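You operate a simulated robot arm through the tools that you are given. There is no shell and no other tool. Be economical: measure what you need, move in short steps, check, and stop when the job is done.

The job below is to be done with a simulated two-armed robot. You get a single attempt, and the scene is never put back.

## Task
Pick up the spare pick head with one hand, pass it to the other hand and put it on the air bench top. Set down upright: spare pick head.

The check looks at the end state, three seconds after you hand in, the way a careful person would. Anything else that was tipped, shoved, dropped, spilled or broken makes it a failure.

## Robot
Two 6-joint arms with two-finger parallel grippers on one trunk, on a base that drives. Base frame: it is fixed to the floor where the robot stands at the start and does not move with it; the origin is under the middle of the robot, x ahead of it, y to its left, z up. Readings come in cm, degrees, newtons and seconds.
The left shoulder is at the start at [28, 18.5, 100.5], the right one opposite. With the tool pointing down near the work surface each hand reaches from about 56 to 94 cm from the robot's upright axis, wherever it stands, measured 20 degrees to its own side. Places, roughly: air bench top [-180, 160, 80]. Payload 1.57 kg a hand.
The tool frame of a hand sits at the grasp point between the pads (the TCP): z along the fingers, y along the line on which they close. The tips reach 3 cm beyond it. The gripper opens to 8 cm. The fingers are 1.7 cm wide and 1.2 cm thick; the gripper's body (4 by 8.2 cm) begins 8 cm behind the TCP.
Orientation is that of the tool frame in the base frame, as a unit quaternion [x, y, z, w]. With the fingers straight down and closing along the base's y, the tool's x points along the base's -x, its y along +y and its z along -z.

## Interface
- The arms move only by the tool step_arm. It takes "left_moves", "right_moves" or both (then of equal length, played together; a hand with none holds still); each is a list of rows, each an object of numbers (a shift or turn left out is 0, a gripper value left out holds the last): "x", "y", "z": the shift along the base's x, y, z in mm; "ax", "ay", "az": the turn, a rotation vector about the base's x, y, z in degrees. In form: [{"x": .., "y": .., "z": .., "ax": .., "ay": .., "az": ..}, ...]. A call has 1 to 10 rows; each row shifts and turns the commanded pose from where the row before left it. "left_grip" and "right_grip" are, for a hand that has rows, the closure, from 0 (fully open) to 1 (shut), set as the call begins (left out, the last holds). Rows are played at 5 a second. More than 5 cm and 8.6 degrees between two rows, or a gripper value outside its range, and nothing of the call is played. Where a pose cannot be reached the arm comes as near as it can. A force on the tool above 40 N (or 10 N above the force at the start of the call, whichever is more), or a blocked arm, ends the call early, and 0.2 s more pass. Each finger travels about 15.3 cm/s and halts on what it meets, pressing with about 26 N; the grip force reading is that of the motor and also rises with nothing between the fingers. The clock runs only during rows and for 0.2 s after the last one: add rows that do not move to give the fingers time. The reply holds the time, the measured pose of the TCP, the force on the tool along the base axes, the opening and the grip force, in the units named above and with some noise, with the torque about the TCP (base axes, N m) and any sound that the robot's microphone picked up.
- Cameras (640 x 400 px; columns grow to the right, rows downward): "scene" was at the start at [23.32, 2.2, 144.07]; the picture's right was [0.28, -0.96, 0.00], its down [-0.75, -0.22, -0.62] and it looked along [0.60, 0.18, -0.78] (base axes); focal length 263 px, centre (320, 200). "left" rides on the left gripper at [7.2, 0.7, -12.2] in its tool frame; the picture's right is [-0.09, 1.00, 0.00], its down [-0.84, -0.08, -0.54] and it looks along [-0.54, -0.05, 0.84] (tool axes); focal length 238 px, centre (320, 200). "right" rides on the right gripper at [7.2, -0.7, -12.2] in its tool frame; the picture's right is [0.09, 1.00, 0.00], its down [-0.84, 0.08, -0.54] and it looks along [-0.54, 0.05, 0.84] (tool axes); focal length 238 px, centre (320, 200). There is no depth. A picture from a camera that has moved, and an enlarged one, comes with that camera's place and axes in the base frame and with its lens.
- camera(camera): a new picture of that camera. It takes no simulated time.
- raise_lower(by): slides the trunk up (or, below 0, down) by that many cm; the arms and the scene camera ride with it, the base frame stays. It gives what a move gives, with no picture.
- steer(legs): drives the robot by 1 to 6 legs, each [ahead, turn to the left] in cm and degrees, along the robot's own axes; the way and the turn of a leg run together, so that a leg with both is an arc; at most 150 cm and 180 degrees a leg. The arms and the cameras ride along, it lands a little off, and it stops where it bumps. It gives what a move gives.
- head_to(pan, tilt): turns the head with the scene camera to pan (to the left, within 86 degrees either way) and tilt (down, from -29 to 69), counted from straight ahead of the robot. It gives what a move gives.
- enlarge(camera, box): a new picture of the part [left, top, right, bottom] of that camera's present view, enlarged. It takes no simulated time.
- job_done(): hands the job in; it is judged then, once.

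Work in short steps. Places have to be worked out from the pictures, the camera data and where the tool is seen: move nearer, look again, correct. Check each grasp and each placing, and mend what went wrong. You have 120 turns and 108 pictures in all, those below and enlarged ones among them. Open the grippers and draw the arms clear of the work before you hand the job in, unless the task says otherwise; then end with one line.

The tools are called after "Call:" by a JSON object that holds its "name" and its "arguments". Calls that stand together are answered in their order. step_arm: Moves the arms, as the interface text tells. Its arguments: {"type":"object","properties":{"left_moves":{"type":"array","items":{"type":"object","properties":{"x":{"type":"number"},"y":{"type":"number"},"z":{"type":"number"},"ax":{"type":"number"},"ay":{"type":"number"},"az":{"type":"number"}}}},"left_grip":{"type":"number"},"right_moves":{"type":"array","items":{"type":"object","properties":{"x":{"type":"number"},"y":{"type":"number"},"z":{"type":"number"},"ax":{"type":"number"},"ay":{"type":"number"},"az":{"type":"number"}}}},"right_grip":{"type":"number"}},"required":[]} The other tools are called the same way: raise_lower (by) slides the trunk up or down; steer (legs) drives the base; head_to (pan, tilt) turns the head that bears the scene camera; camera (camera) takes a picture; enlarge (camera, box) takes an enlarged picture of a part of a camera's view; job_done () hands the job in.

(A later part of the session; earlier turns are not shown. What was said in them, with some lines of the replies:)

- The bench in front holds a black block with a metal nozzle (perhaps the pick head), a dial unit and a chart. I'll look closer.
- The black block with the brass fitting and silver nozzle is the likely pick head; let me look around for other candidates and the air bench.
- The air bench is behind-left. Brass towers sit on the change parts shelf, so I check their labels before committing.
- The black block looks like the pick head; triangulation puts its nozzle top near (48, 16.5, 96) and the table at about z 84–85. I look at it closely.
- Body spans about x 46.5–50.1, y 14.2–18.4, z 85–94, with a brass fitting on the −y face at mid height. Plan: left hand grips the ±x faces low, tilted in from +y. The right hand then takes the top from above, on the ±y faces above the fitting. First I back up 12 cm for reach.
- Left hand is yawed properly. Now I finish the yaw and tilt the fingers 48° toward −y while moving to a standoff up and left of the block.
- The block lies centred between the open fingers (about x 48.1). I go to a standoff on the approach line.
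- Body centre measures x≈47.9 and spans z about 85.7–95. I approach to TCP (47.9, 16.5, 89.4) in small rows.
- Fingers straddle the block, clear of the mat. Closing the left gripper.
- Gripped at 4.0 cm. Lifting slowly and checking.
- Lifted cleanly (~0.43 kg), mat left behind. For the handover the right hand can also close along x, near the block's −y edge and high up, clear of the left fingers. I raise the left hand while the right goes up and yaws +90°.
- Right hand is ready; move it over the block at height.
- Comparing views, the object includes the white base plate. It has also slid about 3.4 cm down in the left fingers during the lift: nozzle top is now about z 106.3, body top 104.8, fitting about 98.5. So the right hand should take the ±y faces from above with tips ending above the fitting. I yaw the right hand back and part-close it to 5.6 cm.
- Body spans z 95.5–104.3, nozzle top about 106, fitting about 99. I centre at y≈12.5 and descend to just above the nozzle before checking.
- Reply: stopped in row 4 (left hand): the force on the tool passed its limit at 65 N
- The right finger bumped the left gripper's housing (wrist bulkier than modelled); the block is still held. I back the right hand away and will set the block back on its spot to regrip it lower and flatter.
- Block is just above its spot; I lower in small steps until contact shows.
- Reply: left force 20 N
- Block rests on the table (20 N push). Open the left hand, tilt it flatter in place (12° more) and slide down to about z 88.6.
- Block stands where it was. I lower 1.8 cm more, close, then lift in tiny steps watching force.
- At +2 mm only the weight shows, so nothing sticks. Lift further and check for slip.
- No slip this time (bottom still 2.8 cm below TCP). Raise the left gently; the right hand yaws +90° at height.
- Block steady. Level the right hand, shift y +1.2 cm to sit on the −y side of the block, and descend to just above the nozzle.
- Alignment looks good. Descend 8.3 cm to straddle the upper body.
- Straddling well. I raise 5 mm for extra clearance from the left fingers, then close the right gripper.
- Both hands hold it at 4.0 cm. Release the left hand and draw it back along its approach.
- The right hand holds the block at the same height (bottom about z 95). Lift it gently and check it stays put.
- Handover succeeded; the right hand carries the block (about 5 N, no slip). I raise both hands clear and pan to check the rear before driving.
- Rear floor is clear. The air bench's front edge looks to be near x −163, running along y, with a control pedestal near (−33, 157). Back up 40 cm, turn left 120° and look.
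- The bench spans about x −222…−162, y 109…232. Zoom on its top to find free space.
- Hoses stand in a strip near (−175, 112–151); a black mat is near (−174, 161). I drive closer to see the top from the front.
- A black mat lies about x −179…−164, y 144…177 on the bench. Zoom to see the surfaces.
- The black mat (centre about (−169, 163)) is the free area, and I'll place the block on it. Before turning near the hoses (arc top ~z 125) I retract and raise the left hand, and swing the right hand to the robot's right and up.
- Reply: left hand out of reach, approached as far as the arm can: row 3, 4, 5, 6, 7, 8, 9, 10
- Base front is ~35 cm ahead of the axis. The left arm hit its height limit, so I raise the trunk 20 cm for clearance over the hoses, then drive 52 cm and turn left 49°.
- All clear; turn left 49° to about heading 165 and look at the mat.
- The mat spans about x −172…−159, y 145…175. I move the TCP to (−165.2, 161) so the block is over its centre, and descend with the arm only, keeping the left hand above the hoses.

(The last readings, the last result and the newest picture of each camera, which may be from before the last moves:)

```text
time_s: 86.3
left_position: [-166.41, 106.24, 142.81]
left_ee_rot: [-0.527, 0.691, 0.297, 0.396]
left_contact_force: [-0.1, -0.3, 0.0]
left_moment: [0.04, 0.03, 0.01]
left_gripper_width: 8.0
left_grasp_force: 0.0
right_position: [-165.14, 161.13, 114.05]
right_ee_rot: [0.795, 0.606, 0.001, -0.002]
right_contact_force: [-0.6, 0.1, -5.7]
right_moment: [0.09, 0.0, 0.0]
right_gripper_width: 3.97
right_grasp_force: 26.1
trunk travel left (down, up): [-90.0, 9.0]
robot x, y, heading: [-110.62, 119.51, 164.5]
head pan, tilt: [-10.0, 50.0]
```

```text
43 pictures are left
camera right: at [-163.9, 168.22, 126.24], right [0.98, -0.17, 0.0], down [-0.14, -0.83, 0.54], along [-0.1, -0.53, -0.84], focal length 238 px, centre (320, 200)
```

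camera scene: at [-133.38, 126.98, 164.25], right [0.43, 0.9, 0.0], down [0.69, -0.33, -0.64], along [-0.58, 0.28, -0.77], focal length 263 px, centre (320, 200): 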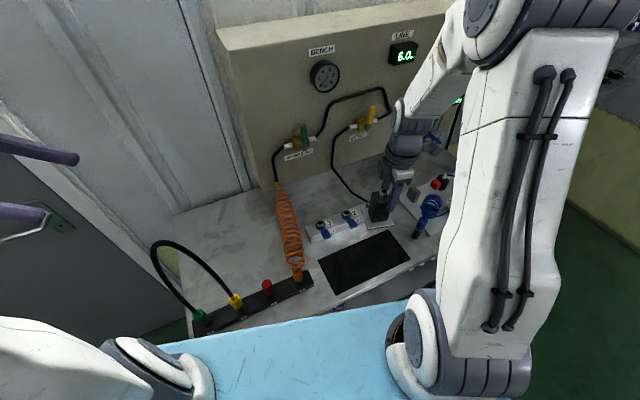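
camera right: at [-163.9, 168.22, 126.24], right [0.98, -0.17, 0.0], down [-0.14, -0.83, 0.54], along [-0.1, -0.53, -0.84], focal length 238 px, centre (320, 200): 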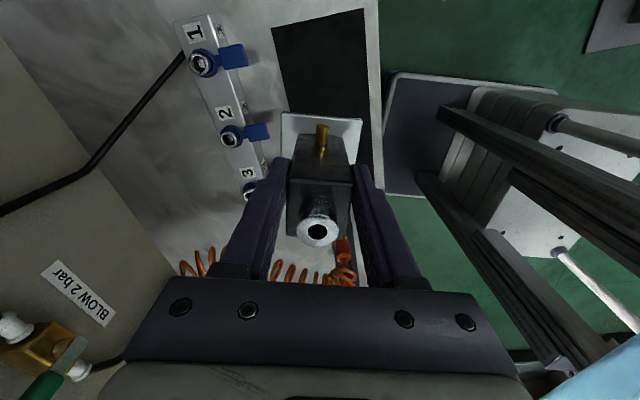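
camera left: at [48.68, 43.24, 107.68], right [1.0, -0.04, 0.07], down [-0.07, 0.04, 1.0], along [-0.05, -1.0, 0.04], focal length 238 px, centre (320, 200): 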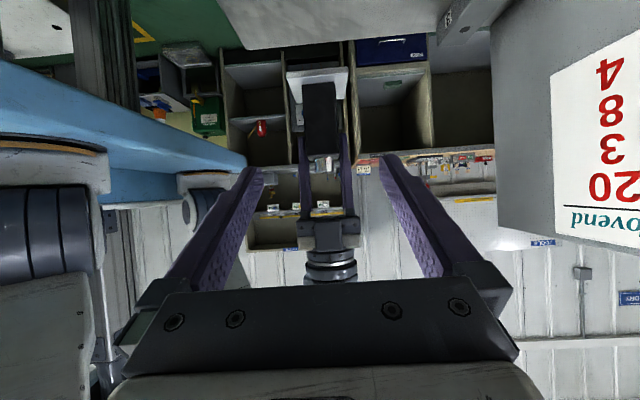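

Right-camera projection puts the landing point slightly on the far side of the mat, so I shift x +1 cm and descend to z≈97.

Call:
{"name": "step_arm", "arguments": {"right_moves": [{"x": 10, "z": -20}, {"z": -30}, {"z": -40}, {"z": -40}, {"z": -40}, {}]}}

Call:
{"name": "camera", "arguments": {"camera": "right"}}

Call:
{"name": "enlarge", "arguments": {"camera": "scene", "box": [280, 140, 460, 310]}}

```text
time_s: 87.7
left_position: [-166.35, 106.25, 142.9]
left_ee_rot: [-0.528, 0.69, 0.298, 0.395]
left_contact_force: [-0.6, -0.3, 0.2]
left_moment: [-0.03, 0.0, -0.01]
left_gripper_width: 7.99
left_grasp_force: 0.1
right_position: [-164.12, 161.09, 97.11]
right_ee_rot: [0.795, 0.606, 0.0, -0.002]
right_contact_force: [0.3, -0.5, -5.1]
right_moment: [0.06, -0.02, 0.0]
right_gripper_width: 3.96
right_grasp_force: 26.1
trunk travel left (down, up): [-90.0, 9.0]
robot x, y, heading: [-111.13, 119.75, 164.4]
head pan, tilt: [-10.0, 50.0]
```

```text
42 pictures are left
camera right: at [-162.93, 168.18, 109.28], right [0.98, -0.17, 0.0], down [-0.14, -0.83, 0.54], along [-0.1, -0.53, -0.84], focal length 238 px, centre (320, 200)
```

right: 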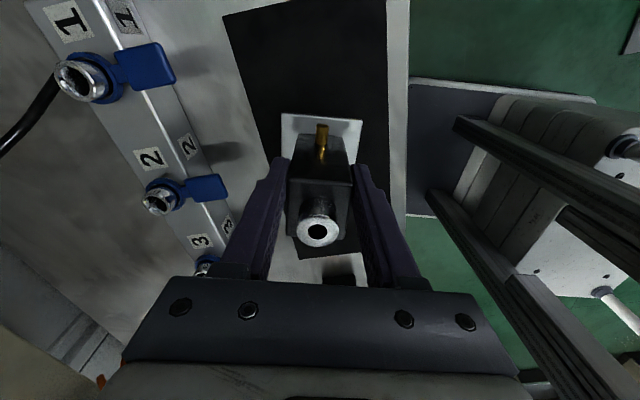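

```text
2.35 times, centred on (370, 225) of scene
camera zoom: at [-133.39, 126.98, 164.24], right [0.43, 0.9, 0.0], down [0.69, -0.33, -0.64], along [-0.58, 0.28, -0.77], focal length 620 px, centre (202, 141)
```

zoom: 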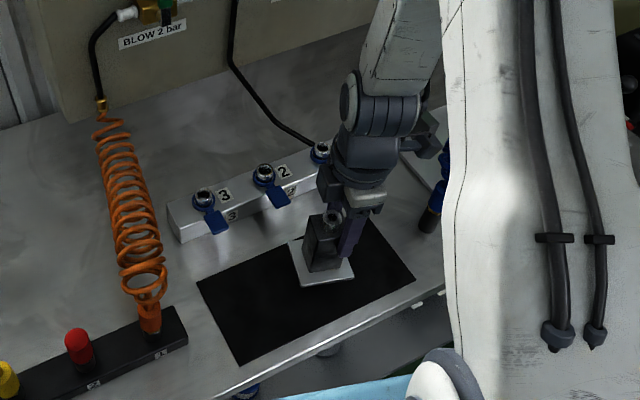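

Well centred over the mat and clear of the valve levers. Descend in small steps to contact (expected TCP ≈ 89–90).

Call:
{"name": "step_arm", "arguments": {"right_moves": [{"z": -15}, {"z": -15}, {"z": -10}, {"z": -10}, {}]}}

Call:
{"name": "step_arm", "arguments": {"right_moves": [{"z": -4}, {"z": -4}, {}]}}

Call:
{"name": "step_arm", "arguments": {"right_moves": [{"z": -3}, {"z": -3}, {}]}}

Call:
{"name": "camera", "arguments": {"camera": "right"}}

```text
time_s: 88.4
left_position: [-166.4, 106.11, 143.0]
left_ee_rot: [-0.528, 0.69, 0.298, 0.396]
left_contact_force: [-0.1, -0.1, 0.6]
left_moment: [-0.01, 0.03, -0.04]
left_gripper_width: 8.03
left_grasp_force: 0.0
right_position: [-164.05, 160.94, 94.41]
right_ee_rot: [0.794, 0.607, 0.001, -0.001]
right_contact_force: [2.3, -1.7, 18.0]
right_moment: [-0.47, -0.59, 0.08]
right_gripper_width: 3.99
right_grasp_force: 26.1
trunk travel left (down, up): [-90.0, 9.0]
robot x, y, heading: [-111.27, 119.43, 164.5]
head pan, tilt: [-10.0, 50.0]
stopped in row 3 (right hand): the force on the tool passed its limit at 53 N (the readings are from after the stop); the commanded pose is now the measured one
```

```text
time_s: 88.7
left_position: [-166.29, 106.1, 142.91]
left_ee_rot: [-0.527, 0.69, 0.298, 0.395]
left_contact_force: [-0.2, 0.1, -0.3]
left_moment: [0.0, 0.02, -0.03]
left_gripper_width: 8.03
left_grasp_force: 0.1
right_position: [-164.1, 161.05, 94.34]
right_ee_rot: [0.795, 0.607, 0.001, 0.0]
right_contact_force: [3.2, -2.8, 22.9]
right_moment: [-0.13, -0.39, -0.05]
right_gripper_width: 3.95
right_grasp_force: 26.0
trunk travel left (down, up): [-90.0, 9.0]
robot x, y, heading: [-110.97, 118.97, 164.2]
head pan, tilt: [-10.0, 50.0]
stopped in row 1 (right hand): the force on the tool passed its limit at 48 N (the readings are from after the stop); the commanded pose is now the measured one
```

```text
time_s: 89.0
left_position: [-166.32, 106.18, 142.82]
left_ee_rot: [-0.528, 0.69, 0.299, 0.395]
left_contact_force: [0.4, -0.1, -0.2]
left_moment: [-0.03, 0.0, 0.03]
left_gripper_width: 7.97
left_grasp_force: 0.1
right_position: [-164.24, 160.91, 94.27]
right_ee_rot: [0.794, 0.608, 0.001, 0.0]
right_contact_force: [4.8, -3.7, 20.6]
right_moment: [0.01, 0.03, -0.04]
right_gripper_width: 3.96
right_grasp_force: 26.3
trunk travel left (down, up): [-90.0, 9.0]
robot x, y, heading: [-110.66, 119.11, 164.4]
head pan, tilt: [-10.0, 50.0]
stopped in row 1 (right hand): the force on the tool passed its limit at 46 N (the readings are from after the stop); the commanded pose is now the measured one
```

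```text
40 pictures are left
camera right: at [-162.96, 168.11, 106.56], right [0.99, -0.17, 0.0], down [-0.14, -0.83, 0.54], along [-0.09, -0.53, -0.84], focal length 238 px, centre (320, 200)
```

right: 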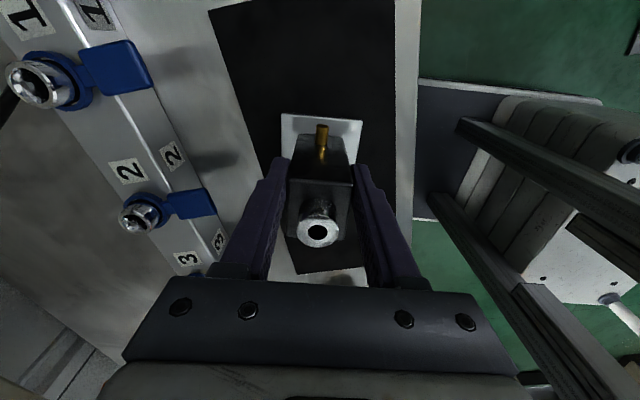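

Contact at TCP 94.3, so the bench surface is around z 85. Zoom to confirm the plate is flat on the mat.

Call:
{"name": "enlarge", "arguments": {"camera": "scene", "box": [330, 190, 430, 290]}}

Call:
{"name": "enlarge", "arguments": {"camera": "right", "box": [220, 80, 420, 290]}}

```text
4.00 times, centred on (380, 240) of scene
camera zoom: at [-133.22, 126.87, 164.27], right [0.43, 0.9, 0.0], down [0.69, -0.33, -0.64], along [-0.58, 0.28, -0.77], focal length 1054 px, centre (80, 40)
```

zoom: 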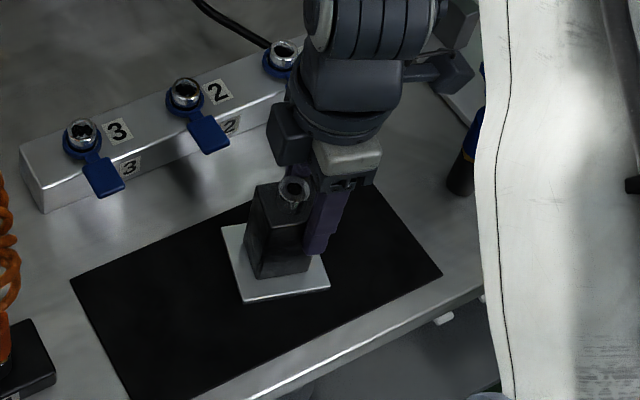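

```text
1.90 times, centred on (320, 185) of right
camera zoom: at [-162.96, 168.11, 106.56], right [0.99, -0.17, 0.0], down [-0.14, -0.83, 0.54], along [-0.09, -0.53, -0.84], focal length 454 px, centre (320, 229)
```

zoom: 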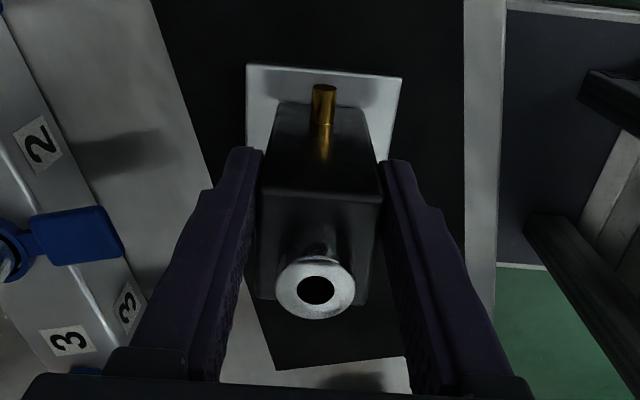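

Triangulating a mat corner gives z≈85.4, matching the plate bottom at 94.3 − 9.0, so it is resting on the mat. Ease off 1 mm, then open.

Call:
{"name": "step_arm", "arguments": {"right_moves": [{"z": 1}, {}]}}

Call:
{"name": "step_arm", "arguments": {"right_moves": [{}, {}, {}, {}], "right_grip": 0}}

Call:
{"name": "camera", "arguments": {"camera": "right"}}

```text
time_s: 89.7
left_position: [-166.29, 106.11, 142.9]
left_ee_rot: [-0.527, 0.69, 0.298, 0.396]
left_contact_force: [-0.2, 0.5, 0.2]
left_moment: [-0.02, 0.0, 0.01]
left_gripper_width: 8.01
left_grasp_force: 0.1
right_position: [-164.15, 161.01, 94.4]
right_ee_rot: [0.794, 0.607, 0.0, -0.001]
right_contact_force: [5.5, -3.3, 13.8]
right_moment: [0.08, 0.07, 0.16]
right_gripper_width: 3.98
right_grasp_force: 26.3
trunk travel left (down, up): [-90.0, 9.0]
robot x, y, heading: [-111.06, 119.27, 164.2]
head pan, tilt: [-10.0, 50.0]
```

```text
time_s: 90.7
left_position: [-166.38, 106.2, 142.8]
left_ee_rot: [-0.527, 0.69, 0.298, 0.395]
left_contact_force: [0.5, -0.5, 0.7]
left_moment: [-0.01, 0.01, -0.04]
left_gripper_width: 7.98
left_grasp_force: 0.0
right_position: [-164.19, 161.15, 94.28]
right_ee_rot: [0.795, 0.606, 0.002, -0.001]
right_contact_force: [-0.2, 0.0, 0.1]
right_moment: [0.01, -0.02, 0.05]
right_gripper_width: 7.98
right_grasp_force: 0.1
trunk travel left (down, up): [-90.0, 9.0]
robot x, y, heading: [-111.13, 119.57, 164.5]
head pan, tilt: [-10.0, 50.0]
```

```text
37 pictures are left
camera right: at [-163.04, 168.17, 106.53], right [0.99, -0.17, 0.0], down [-0.15, -0.83, 0.54], along [-0.09, -0.53, -0.84], focal length 238 px, centre (320, 200)
```

right: 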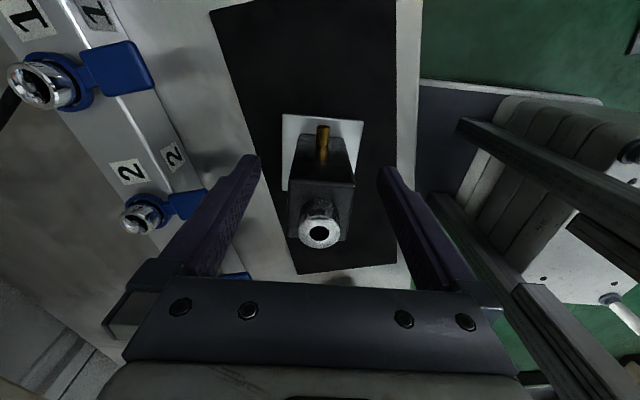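

It stands on its own. Raise the right hand straight up.

Call:
{"name": "step_arm", "arguments": {"right_moves": [{"z": 10}, {"z": 20}, {"z": 30}, {"z": 40}, {"z": 45}, {"z": 45}, {"z": 45}, {"z": 45}, {}]}}

Call:
{"name": "camera", "arguments": {"camera": "right"}}

Call:
{"name": "camera", "arguments": {"camera": "scene"}}

```text
time_s: 92.7
left_position: [-166.48, 106.16, 142.87]
left_ee_rot: [-0.527, 0.69, 0.298, 0.396]
left_contact_force: [0.3, -0.2, -0.5]
left_moment: [-0.01, 0.01, 0.0]
left_gripper_width: 8.01
left_grasp_force: 0.0
right_position: [-164.39, 160.78, 122.3]
right_ee_rot: [0.794, 0.608, 0.001, -0.001]
right_contact_force: [-0.3, -0.6, 0.1]
right_moment: [-0.02, 0.01, -0.01]
right_gripper_width: 7.98
right_grasp_force: 0.1
trunk travel left (down, up): [-90.0, 9.0]
robot x, y, heading: [-110.89, 119.38, 164.4]
head pan, tilt: [-10.0, 50.0]
```

```text
36 pictures are left
camera right: at [-163.08, 167.99, 134.62], right [0.98, -0.17, 0.0], down [-0.15, -0.83, 0.54], along [-0.09, -0.53, -0.84], focal length 238 px, centre (320, 200)
```

right: 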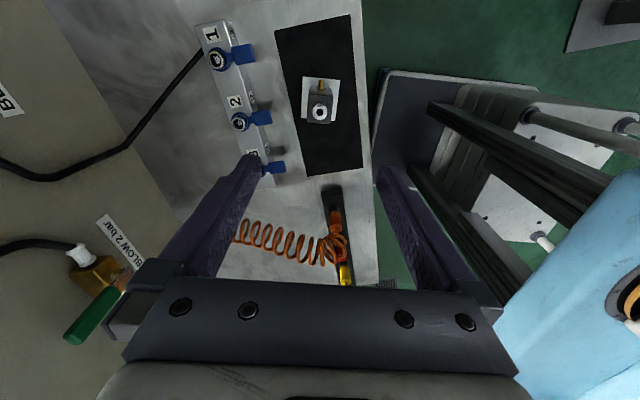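

```text
35 pictures are left
camera scene: at [-133.32, 126.95, 164.25], right [0.43, 0.9, 0.0], down [0.69, -0.33, -0.64], along [-0.58, 0.28, -0.77], focal length 263 px, centre (320, 200)
```

scene: 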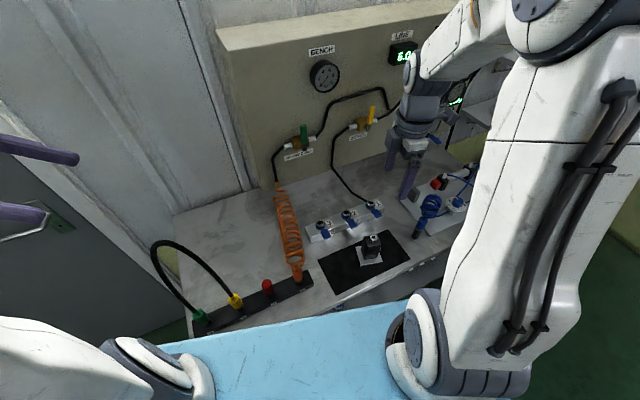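

The block stands upright, centred on the mat, nothing else disturbed. One more raise to be well clear, then hand in.

Call:
{"name": "step_arm", "arguments": {"right_moves": [{"z": 40}, {"z": 40}, {"z": 40, "x": 20}, {"x": 30}, {}]}}

Call:
{"name": "job_done", "arguments": {}}

```text
time_s: 93.8
left_position: [-166.54, 106.19, 142.92]
left_ee_rot: [-0.528, 0.689, 0.299, 0.396]
left_contact_force: [0.0, 0.8, -0.2]
left_moment: [-0.02, 0.03, 0.03]
left_gripper_width: 8.01
left_grasp_force: 0.1
right_position: [-159.2, 160.99, 134.54]
right_ee_rot: [0.795, 0.607, 0.0, -0.001]
right_contact_force: [0.0, -0.8, -0.4]
right_moment: [0.0, 0.0, -0.02]
right_gripper_width: 8.0
right_grasp_force: 0.1
trunk travel left (down, up): [-90.0, 9.0]
robot x, y, heading: [-110.82, 119.53, 164.6]
head pan, tilt: [-10.0, 50.0]
```

```text
The job is handed in.
```

I picked up the spare pick head with the left hand, passed it to the right, and set it upright on the black mat on the air bench top; I took the black block with the nozzle to be the pick head, and nothing else looked disturbed.
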